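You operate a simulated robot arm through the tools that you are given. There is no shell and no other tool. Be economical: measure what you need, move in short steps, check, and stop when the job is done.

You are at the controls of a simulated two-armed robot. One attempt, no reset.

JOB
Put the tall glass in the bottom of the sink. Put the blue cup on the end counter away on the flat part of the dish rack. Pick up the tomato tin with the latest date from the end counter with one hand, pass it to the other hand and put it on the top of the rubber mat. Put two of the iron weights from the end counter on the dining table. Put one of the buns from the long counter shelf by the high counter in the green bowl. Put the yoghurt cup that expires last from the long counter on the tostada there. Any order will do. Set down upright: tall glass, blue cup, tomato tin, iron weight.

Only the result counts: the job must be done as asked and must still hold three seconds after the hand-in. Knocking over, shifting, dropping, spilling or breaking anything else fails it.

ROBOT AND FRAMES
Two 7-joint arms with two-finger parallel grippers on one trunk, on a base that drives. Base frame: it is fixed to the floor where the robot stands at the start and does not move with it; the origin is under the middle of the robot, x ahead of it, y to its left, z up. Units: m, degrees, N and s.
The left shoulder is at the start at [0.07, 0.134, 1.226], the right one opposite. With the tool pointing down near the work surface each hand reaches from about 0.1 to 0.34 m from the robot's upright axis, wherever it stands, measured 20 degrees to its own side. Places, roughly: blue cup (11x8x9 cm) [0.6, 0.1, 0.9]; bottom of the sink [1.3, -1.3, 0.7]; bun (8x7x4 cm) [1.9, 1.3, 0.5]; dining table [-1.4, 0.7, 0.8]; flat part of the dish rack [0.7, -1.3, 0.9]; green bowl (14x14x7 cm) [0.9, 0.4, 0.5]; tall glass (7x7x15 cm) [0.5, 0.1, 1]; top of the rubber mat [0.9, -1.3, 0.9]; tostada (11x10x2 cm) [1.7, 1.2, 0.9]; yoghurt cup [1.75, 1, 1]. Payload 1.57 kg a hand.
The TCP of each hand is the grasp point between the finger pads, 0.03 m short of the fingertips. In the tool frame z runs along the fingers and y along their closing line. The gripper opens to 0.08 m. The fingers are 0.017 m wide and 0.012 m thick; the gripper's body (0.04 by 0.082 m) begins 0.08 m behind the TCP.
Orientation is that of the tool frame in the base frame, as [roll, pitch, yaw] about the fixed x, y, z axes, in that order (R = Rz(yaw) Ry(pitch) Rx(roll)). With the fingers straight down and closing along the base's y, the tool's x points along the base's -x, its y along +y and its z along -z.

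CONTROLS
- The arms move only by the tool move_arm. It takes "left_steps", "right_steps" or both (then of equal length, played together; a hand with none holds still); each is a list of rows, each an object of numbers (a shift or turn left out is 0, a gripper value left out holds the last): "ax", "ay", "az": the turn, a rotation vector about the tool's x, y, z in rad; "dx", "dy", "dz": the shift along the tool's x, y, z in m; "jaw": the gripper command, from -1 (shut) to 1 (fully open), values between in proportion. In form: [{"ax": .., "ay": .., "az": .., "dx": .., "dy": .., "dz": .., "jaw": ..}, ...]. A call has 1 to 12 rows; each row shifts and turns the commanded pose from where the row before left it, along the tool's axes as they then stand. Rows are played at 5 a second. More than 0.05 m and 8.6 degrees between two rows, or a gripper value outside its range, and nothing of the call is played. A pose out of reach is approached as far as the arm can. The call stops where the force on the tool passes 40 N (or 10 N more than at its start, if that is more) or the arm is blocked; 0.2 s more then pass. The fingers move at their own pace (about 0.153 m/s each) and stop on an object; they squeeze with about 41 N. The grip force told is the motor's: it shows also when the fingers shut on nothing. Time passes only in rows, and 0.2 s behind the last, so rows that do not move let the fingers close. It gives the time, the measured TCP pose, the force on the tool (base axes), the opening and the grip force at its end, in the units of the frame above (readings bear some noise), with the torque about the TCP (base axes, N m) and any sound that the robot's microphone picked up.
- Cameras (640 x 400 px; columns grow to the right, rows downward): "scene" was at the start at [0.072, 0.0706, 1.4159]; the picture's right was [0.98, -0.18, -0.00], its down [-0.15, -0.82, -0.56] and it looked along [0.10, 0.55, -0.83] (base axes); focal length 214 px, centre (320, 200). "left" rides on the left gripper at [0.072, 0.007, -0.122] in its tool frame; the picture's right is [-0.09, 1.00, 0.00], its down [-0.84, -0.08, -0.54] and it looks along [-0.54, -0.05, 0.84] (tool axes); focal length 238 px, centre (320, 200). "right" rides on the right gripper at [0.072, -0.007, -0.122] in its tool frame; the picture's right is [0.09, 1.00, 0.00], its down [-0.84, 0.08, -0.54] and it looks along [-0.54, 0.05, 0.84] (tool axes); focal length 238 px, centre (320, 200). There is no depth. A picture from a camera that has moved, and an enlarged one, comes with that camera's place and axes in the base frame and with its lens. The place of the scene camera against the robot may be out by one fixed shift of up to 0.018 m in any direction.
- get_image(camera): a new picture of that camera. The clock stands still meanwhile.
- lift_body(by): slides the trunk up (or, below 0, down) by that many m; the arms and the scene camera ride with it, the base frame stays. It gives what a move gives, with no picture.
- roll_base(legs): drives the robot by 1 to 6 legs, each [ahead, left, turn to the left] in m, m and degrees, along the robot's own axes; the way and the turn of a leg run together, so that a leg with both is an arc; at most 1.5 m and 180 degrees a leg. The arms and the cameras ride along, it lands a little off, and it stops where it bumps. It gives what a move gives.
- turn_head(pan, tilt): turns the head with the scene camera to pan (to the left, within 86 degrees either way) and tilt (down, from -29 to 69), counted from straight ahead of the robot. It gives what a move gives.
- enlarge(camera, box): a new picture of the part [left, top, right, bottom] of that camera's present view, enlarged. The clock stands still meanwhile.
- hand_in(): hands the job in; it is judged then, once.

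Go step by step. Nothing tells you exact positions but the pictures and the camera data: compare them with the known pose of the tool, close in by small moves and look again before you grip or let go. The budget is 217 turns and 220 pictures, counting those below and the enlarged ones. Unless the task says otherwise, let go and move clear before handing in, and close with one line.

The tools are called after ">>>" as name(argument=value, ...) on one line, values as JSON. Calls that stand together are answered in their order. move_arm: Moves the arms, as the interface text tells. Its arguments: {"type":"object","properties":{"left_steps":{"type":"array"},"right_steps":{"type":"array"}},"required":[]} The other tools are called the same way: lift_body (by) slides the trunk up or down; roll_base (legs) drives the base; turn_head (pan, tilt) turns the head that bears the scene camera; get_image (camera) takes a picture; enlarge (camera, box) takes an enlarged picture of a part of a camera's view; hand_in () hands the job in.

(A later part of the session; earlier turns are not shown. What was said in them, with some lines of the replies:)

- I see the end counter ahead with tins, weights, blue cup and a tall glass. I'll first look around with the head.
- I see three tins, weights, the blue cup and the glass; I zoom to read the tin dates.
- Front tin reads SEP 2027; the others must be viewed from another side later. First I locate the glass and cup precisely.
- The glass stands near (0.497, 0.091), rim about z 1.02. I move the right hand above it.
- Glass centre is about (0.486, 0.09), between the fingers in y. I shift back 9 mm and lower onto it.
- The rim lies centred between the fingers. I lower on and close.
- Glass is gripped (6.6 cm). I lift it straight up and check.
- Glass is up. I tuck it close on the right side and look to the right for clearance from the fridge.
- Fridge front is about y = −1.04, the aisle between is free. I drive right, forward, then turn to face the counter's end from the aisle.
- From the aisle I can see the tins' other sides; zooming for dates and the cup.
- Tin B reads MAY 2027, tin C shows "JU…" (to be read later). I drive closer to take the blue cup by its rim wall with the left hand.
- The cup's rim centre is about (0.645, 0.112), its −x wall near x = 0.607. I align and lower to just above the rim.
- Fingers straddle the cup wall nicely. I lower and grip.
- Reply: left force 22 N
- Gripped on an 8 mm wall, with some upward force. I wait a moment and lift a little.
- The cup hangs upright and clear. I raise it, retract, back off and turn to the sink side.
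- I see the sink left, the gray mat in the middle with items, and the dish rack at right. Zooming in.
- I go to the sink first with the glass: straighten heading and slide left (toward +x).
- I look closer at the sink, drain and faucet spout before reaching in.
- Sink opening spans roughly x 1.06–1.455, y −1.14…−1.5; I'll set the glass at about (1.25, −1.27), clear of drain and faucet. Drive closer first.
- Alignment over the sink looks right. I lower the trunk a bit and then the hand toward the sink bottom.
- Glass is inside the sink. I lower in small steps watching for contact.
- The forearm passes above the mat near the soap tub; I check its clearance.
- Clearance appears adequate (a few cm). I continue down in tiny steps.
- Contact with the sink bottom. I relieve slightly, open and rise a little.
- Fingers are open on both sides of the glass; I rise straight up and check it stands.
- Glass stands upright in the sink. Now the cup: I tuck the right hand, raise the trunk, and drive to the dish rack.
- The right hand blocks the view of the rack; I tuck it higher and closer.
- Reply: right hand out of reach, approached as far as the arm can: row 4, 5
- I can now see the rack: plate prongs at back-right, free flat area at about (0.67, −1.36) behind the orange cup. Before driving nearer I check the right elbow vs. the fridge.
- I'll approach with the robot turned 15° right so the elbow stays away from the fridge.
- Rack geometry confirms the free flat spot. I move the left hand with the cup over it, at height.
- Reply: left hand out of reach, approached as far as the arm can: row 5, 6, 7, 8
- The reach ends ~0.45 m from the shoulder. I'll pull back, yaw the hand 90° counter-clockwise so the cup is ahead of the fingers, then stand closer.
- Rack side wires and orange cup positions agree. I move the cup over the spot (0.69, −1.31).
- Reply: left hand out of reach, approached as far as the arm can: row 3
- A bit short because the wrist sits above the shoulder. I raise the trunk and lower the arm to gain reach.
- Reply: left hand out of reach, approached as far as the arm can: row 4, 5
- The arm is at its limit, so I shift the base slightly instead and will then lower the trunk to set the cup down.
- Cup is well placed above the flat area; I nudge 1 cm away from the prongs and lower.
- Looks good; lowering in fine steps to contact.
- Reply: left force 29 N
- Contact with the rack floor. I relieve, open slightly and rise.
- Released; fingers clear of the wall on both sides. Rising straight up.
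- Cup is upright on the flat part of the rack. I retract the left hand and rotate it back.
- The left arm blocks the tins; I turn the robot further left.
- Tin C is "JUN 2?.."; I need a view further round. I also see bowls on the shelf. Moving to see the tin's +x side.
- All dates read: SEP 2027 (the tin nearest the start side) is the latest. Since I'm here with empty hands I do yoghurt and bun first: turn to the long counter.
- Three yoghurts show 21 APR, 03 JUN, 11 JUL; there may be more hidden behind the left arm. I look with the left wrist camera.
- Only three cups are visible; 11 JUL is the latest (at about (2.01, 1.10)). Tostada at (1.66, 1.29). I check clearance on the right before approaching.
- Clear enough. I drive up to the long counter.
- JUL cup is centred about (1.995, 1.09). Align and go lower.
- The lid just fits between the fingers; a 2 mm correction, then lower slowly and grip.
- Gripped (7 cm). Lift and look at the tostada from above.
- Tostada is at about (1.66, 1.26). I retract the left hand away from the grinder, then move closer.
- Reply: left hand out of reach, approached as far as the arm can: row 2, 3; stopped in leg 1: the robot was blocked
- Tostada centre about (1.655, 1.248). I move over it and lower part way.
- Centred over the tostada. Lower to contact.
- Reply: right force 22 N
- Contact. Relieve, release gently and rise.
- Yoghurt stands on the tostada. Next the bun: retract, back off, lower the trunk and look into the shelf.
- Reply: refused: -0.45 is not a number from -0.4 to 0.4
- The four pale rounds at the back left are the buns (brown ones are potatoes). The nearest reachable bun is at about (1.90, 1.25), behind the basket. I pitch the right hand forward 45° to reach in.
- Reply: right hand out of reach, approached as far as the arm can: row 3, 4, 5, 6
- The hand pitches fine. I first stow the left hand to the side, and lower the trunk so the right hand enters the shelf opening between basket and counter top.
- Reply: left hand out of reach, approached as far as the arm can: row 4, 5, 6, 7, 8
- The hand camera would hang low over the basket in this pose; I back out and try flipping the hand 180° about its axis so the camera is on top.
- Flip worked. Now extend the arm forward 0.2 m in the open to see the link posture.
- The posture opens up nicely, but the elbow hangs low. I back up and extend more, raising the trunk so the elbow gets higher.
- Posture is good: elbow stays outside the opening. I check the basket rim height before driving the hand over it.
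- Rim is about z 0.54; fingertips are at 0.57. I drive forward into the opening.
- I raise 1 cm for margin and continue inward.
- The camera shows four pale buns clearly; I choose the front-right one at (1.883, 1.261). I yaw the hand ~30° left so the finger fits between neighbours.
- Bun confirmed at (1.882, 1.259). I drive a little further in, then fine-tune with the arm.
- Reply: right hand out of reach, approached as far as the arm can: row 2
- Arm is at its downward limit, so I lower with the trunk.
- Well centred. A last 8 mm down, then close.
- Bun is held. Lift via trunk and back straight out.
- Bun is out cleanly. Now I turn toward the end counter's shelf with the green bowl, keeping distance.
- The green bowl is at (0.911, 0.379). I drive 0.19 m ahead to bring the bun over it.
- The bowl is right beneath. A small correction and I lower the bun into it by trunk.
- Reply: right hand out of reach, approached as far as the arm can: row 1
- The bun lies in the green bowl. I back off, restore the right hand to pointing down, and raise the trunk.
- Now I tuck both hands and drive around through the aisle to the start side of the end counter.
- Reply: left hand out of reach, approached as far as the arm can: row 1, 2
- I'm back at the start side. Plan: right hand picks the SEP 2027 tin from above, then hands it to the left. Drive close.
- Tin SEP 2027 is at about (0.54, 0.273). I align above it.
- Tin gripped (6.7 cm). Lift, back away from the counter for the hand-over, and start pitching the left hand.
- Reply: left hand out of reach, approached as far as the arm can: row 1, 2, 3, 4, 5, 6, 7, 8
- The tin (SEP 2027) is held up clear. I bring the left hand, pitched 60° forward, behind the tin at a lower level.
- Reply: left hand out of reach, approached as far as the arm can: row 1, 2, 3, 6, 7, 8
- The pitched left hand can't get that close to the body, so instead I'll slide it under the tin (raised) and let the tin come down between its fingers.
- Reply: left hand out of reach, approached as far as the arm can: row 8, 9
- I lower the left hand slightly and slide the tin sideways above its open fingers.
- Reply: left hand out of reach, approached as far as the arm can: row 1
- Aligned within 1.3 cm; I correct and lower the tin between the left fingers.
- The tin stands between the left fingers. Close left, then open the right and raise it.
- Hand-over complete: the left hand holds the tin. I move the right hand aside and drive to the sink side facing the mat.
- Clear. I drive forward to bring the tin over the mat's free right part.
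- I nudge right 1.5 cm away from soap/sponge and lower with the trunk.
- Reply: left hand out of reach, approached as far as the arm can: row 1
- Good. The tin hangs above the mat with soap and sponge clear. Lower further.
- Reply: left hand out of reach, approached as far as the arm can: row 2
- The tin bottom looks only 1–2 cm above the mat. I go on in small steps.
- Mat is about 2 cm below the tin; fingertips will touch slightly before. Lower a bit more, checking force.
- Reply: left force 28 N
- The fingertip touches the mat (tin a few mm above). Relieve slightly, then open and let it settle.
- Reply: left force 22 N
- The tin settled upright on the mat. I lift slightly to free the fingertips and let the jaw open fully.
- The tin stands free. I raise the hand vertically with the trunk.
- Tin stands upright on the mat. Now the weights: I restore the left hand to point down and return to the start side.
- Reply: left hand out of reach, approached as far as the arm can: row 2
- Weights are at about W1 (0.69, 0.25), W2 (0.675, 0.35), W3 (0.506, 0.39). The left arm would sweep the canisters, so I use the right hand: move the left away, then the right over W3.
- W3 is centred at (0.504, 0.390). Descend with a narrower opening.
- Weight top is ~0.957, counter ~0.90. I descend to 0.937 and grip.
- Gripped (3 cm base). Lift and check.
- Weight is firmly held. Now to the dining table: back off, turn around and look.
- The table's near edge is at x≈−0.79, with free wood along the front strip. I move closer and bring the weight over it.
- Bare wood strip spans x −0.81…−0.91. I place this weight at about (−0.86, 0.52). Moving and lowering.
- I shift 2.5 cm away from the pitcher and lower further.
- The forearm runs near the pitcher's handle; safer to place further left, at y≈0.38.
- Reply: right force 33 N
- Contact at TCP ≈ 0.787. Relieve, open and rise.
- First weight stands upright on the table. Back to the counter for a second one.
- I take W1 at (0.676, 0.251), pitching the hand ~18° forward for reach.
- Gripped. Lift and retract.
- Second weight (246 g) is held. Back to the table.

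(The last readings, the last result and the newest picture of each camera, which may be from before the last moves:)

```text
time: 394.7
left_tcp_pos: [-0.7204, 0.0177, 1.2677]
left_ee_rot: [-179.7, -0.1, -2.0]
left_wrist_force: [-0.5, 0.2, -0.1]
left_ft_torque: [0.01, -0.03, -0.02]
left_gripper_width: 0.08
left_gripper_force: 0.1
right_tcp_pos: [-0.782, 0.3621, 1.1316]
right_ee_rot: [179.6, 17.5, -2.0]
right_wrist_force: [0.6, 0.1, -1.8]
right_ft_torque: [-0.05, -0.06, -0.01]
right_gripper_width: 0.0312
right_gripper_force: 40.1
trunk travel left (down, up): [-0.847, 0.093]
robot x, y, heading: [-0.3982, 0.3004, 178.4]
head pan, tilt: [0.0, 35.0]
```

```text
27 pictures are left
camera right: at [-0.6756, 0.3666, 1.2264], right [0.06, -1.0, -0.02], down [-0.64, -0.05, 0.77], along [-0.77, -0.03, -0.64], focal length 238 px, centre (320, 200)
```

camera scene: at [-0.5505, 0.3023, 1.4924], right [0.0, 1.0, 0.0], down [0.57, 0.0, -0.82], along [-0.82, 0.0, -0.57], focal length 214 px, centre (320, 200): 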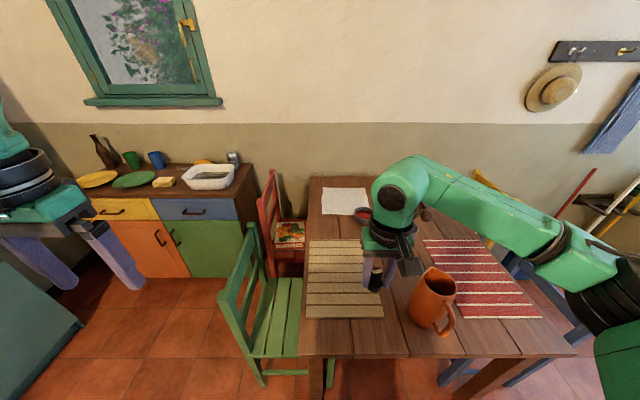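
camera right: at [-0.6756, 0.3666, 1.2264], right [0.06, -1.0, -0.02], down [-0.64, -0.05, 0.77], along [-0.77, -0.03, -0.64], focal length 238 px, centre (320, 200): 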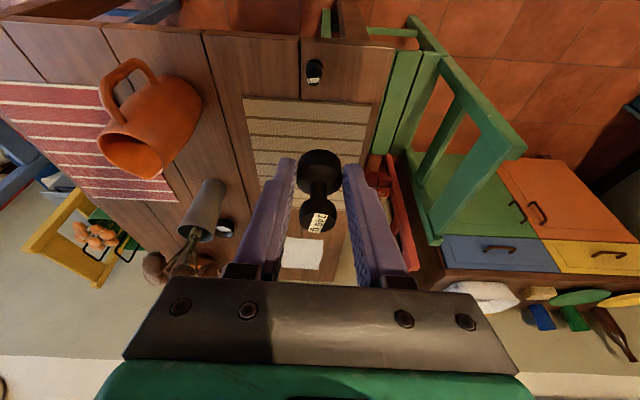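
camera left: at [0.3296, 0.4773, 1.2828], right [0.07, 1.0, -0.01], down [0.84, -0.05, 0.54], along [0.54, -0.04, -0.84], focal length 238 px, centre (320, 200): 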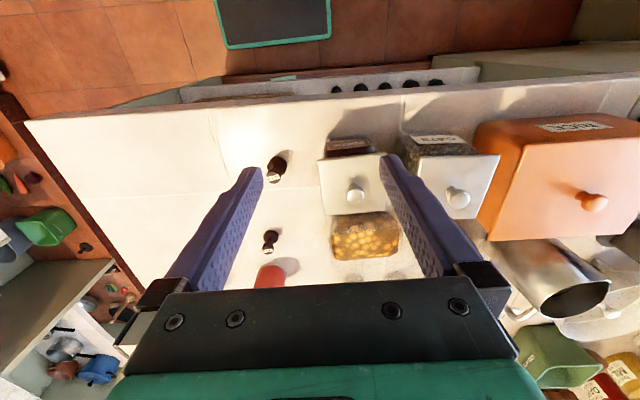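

>>> move_arm(right_steps=[{"dx": -0.0233, "dz": 0.0075, "dy": -0.032}, {"dx": -0.0233, "dz": 0.0075, "dy": -0.032}, {"dx": -0.0233, "dz": 0.0075, "dy": -0.032}, {"dx": 0.0122, "dz": 0.0381}, {"dx": 0.0122, "dz": 0.0381}, {"dx": 0.0122, "dz": 0.0381}, {"dx": 0.0122, "dz": 0.0381}, {"dx": 0.0122, "dz": 0.0381}, {"dx": 0.0122, "dz": 0.0381}, {}])

>>> get_image(camera="right")

>>> enlarge(camera="scene", box=[290, 200, 490, 360])

```text
time: 396.9
left_tcp_pos: [-0.7202, 0.0188, 1.2688]
left_ee_rot: [-179.7, 0.0, -2.0]
left_wrist_force: [-0.1, -0.1, -0.5]
left_ft_torque: [0.03, 0.0, -0.04]
left_gripper_width: 0.08
left_gripper_force: 0.0
right_tcp_pos: [-0.8508, 0.4629, 0.8917]
right_ee_rot: [179.6, 17.6, -1.9]
right_wrist_force: [1.2, -0.7, -1.9]
right_ft_torque: [-0.01, -0.05, -0.01]
right_gripper_width: 0.0313
right_gripper_force: 39.9
trunk travel left (down, up): [-0.847, 0.093]
robot x, y, heading: [-0.4025, 0.2997, 178.3]
head pan, tilt: [0.0, 35.0]
```

```text
26 pictures are left
camera right: at [-0.7454, 0.4659, 0.9862], right [0.06, -1.0, -0.02], down [-0.64, -0.05, 0.77], along [-0.77, -0.03, -0.64], focal length 238 px, centre (320, 200)
```

right: 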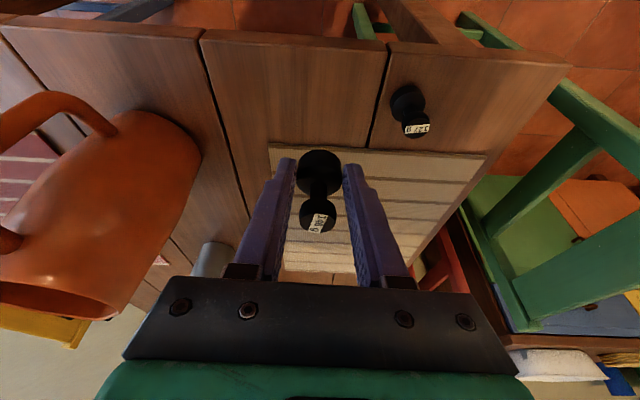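

```text
2.50 times, centred on (390, 280) of scene
camera zoom: at [-0.5298, 0.3046, 1.4925], right [0.03, 1.0, 0.0], down [0.57, -0.02, -0.82], along [-0.82, 0.02, -0.57], focal length 536 px, centre (145, 0)
```

zoom: 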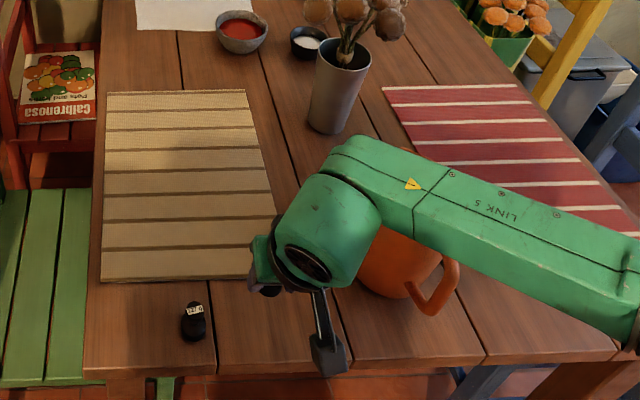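

The forearm would pass close to the pitcher's handle here. I back the base 10 cm and extend the arm so the link slants away.

>>> roll_base(legs=[[-0.1, 0, 1.5]])

>>> move_arm(right_steps=[{"dx": -0.032, "dz": 0.0102}, {"dx": -0.032, "dz": 0.0102}, {"dx": -0.032, "dz": 0.0102}, {}])

>>> enlarge(camera="scene", box=[270, 180, 530, 360])

```text
time: 398.1
left_tcp_pos: [-0.6156, 0.0075, 1.2673]
left_ee_rot: [-179.6, -0.2, -0.6]
left_wrist_force: [-0.8, -0.2, 0.4]
left_ft_torque: [-0.03, -0.02, 0.02]
left_gripper_width: 0.0799
left_gripper_force: 0.0
right_tcp_pos: [-0.7576, 0.4482, 0.89]
right_ee_rot: [179.7, 17.4, -0.6]
right_wrist_force: [0.0, 0.1, -1.5]
right_ft_torque: [0.02, -0.02, 0.02]
right_gripper_width: 0.0312
right_gripper_force: 40.2
trunk travel left (down, up): [-0.847, 0.093]
robot x, y, heading: [-0.3029, 0.2985, 180.0]
head pan, tilt: [0.0, 35.0]
```

```text
time: 399.1
left_tcp_pos: [-0.6124, 0.0088, 1.2687]
left_ee_rot: [-179.8, 0.0, -0.4]
left_wrist_force: [-0.7, -0.1, 0.7]
left_ft_torque: [0.0, -0.03, 0.0]
left_gripper_width: 0.08
left_gripper_force: 0.0
right_tcp_pos: [-0.8573, 0.4491, 0.8908]
right_ee_rot: [179.5, 17.6, -0.5]
right_wrist_force: [-0.1, 0.7, -1.3]
right_ft_torque: [0.01, -0.02, 0.03]
right_gripper_width: 0.0313
right_gripper_force: 40.4
trunk travel left (down, up): [-0.847, 0.093]
robot x, y, heading: [-0.3005, 0.2992, 179.5]
head pan, tilt: [0.0, 35.0]
```

```text
2.22 times, centred on (400, 270) of scene
camera zoom: at [-0.4301, 0.2997, 1.4924], right [0.0, 1.0, 0.0], down [0.57, 0.0, -0.82], along [-0.82, 0.0, -0.57], focal length 477 px, centre (142, 44)
```

zoom: 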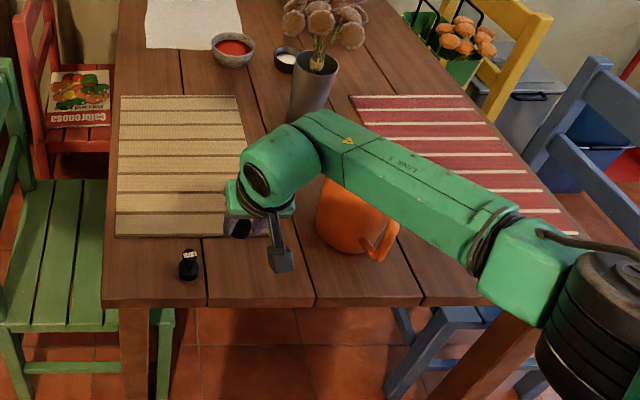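

Now the link clears the pitcher. Lower toward the table (contact expected near TCP 0.788).

>>> move_arm(right_steps=[{"dx": 0.0086, "dz": 0.027}, {"dx": 0.0086, "dz": 0.027}, {"dx": 0.0086, "dz": 0.027}, {}])

>>> get_image(camera="right")

```text
time: 400.1
left_tcp_pos: [-0.6122, 0.0074, 1.2681]
left_ee_rot: [-179.6, -0.1, -0.5]
left_wrist_force: [0.1, 0.3, 0.6]
left_ft_torque: [0.03, 0.01, 0.0]
left_gripper_width: 0.08
left_gripper_force: 0.0
right_tcp_pos: [-0.853, 0.448, 0.8065]
right_ee_rot: [179.6, 17.6, -0.5]
right_wrist_force: [0.6, -0.2, -1.0]
right_ft_torque: [0.0, -0.02, -0.03]
right_gripper_width: 0.0312
right_gripper_force: 39.6
trunk travel left (down, up): [-0.847, 0.093]
robot x, y, heading: [-0.3006, 0.2985, 179.7]
head pan, tilt: [0.0, 35.0]
```

```text
23 pictures are left
camera right: at [-0.7492, 0.4553, 0.9005], right [0.08, -1.0, -0.02], down [-0.63, -0.07, 0.77], along [-0.77, -0.05, -0.64], focal length 238 px, centre (320, 200)
```

right: 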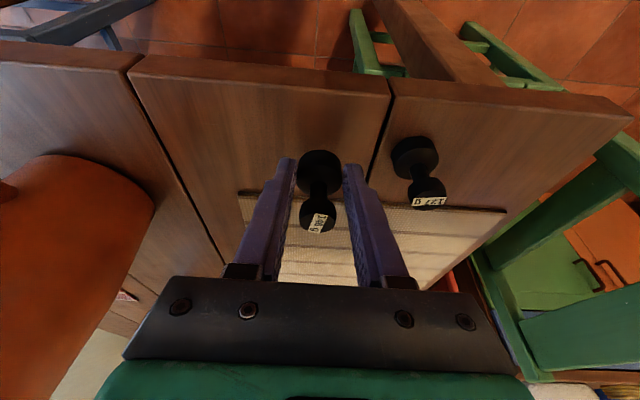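

>>> move_arm(right_steps=[{"dx": 0.0021, "dz": 0.0067}, {"dx": 0.0015, "dz": 0.0048}, {}])

>>> move_arm(right_steps=[{"dx": 0.0012, "dz": 0.0038}, {"dx": 0.0009, "dz": 0.0029}, {}])

```text
time: 400.9
left_tcp_pos: [-0.613, 0.0075, 1.268]
left_ee_rot: [-179.6, -0.1, -0.5]
left_wrist_force: [-0.3, 0.2, -0.1]
left_ft_torque: [0.01, 0.0, 0.0]
left_gripper_width: 0.0801
left_gripper_force: 0.1
right_tcp_pos: [-0.856, 0.4497, 0.794]
right_ee_rot: [179.6, 17.6, -0.5]
right_wrist_force: [0.6, 0.4, -1.3]
right_ft_torque: [0.01, -0.02, 0.0]
right_gripper_width: 0.0312
right_gripper_force: 40.3
trunk travel left (down, up): [-0.847, 0.093]
robot x, y, heading: [-0.3005, 0.2955, 179.7]
head pan, tilt: [0.0, 35.0]
```

```text
time: 401.7
left_tcp_pos: [-0.6106, 0.0085, 1.2694]
left_ee_rot: [-179.6, 0.1, -0.5]
left_wrist_force: [0.7, 0.2, -0.9]
left_ft_torque: [0.03, 0.0, -0.02]
left_gripper_width: 0.08
left_gripper_force: 0.1
right_tcp_pos: [-0.8553, 0.4487, 0.7906]
right_ee_rot: [179.5, 17.9, -0.5]
right_wrist_force: [-2.7, 1.4, 15.1]
right_ft_torque: [0.15, 0.14, 0.04]
right_gripper_width: 0.0313
right_gripper_force: 39.9
trunk travel left (down, up): [-0.847, 0.093]
robot x, y, heading: [-0.2982, 0.2955, 179.7]
head pan, tilt: [0.0, 35.0]
```

Contact. Release and rise.

>>> move_arm(right_steps=[{"dx": -0.0006, "dz": -0.002}, {"jaw": 0.0}, {"jaw": 0.25}, {}, {"dx": -0.0092, "dz": -0.0286}, {"dx": -0.0122, "dz": -0.038}, {"dx": -0.0122, "dz": -0.038}, {"dx": -0.0122, "dz": -0.038}, {"dx": -0.0122, "dz": -0.038}, {"dx": -0.0122, "dz": -0.038}, {"dx": -0.0122, "dz": -0.038}, {}])

>>> get_image(camera="right")

>>> enlarge(camera="scene", box=[290, 220, 470, 340])

```text
time: 404.3
left_tcp_pos: [-0.6128, 0.0085, 1.2675]
left_ee_rot: [-179.7, 0.0, -0.5]
left_wrist_force: [-0.5, 0.2, -0.8]
left_ft_torque: [0.01, 0.02, 0.0]
left_gripper_width: 0.08
left_gripper_force: 0.1
right_tcp_pos: [-0.8543, 0.4518, 1.0626]
right_ee_rot: [179.6, 17.6, -0.5]
right_wrist_force: [-1.0, 0.0, 1.0]
right_ft_torque: [-0.02, 0.03, -0.03]
right_gripper_width: 0.05
right_gripper_force: 0.1
trunk travel left (down, up): [-0.847, 0.093]
robot x, y, heading: [-0.3045, 0.2991, 179.5]
head pan, tilt: [0.0, 35.0]
```

```text
22 pictures are left
camera right: at [-0.7499, 0.4595, 1.157], right [0.08, -1.0, -0.02], down [-0.63, -0.07, 0.77], along [-0.77, -0.05, -0.64], focal length 238 px, centre (320, 200)
```

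right: 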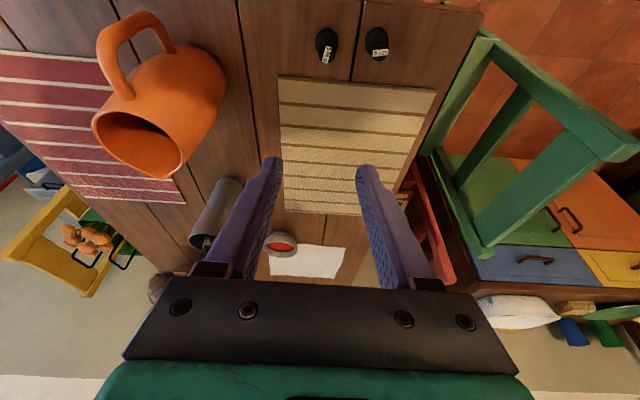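

```text
3.33 times, centred on (380, 280) of scene
camera zoom: at [-0.43, 0.2994, 1.4925], right [0.0, 1.0, 0.0], down [0.57, 0.0, -0.82], along [-0.82, 0.0, -0.57], focal length 715 px, centre (120, -67)
```

zoom: 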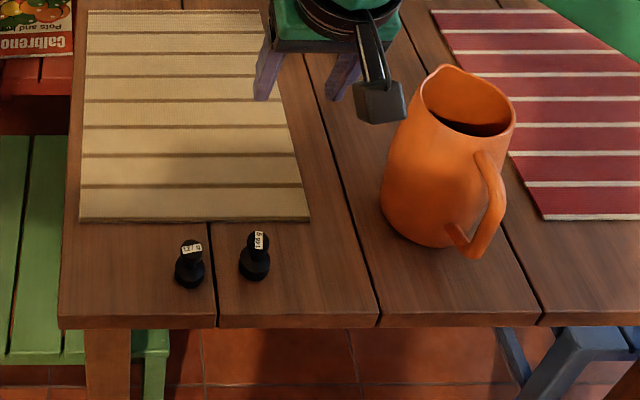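

Both weights stand upright on the table; all items have been placed and checked. I back off a little and hand in.

>>> roll_base(legs=[[-0.15, 0, 0]])

>>> hand_in()

```text
time: 405.6
left_tcp_pos: [-0.4655, 0.007, 1.2672]
left_ee_rot: [-179.7, 0.0, -0.6]
left_wrist_force: [-0.4, 0.0, -0.3]
left_ft_torque: [-0.01, 0.04, 0.0]
left_gripper_width: 0.0799
left_gripper_force: 0.0
right_tcp_pos: [-0.7074, 0.4522, 1.06]
right_ee_rot: [179.6, 17.5, -0.5]
right_wrist_force: [0.5, -0.1, 0.0]
right_ft_torque: [-0.02, -0.01, 0.01]
right_gripper_width: 0.0499
right_gripper_force: 0.1
trunk travel left (down, up): [-0.847, 0.093]
robot x, y, heading: [-0.1508, 0.2969, 179.6]
head pan, tilt: [0.0, 35.0]
```

```text
The job is handed in.
```

All six parts are done and handed in: glass in the sink, blue cup on the rack, SEP 2027 tin passed right hand to left and set on the mat, two weights on the table, a bun in the green bowl and the 11 JUL yoghurt on the tostada; the green bowl may have shifted about 1 cm as I let go of the bun.
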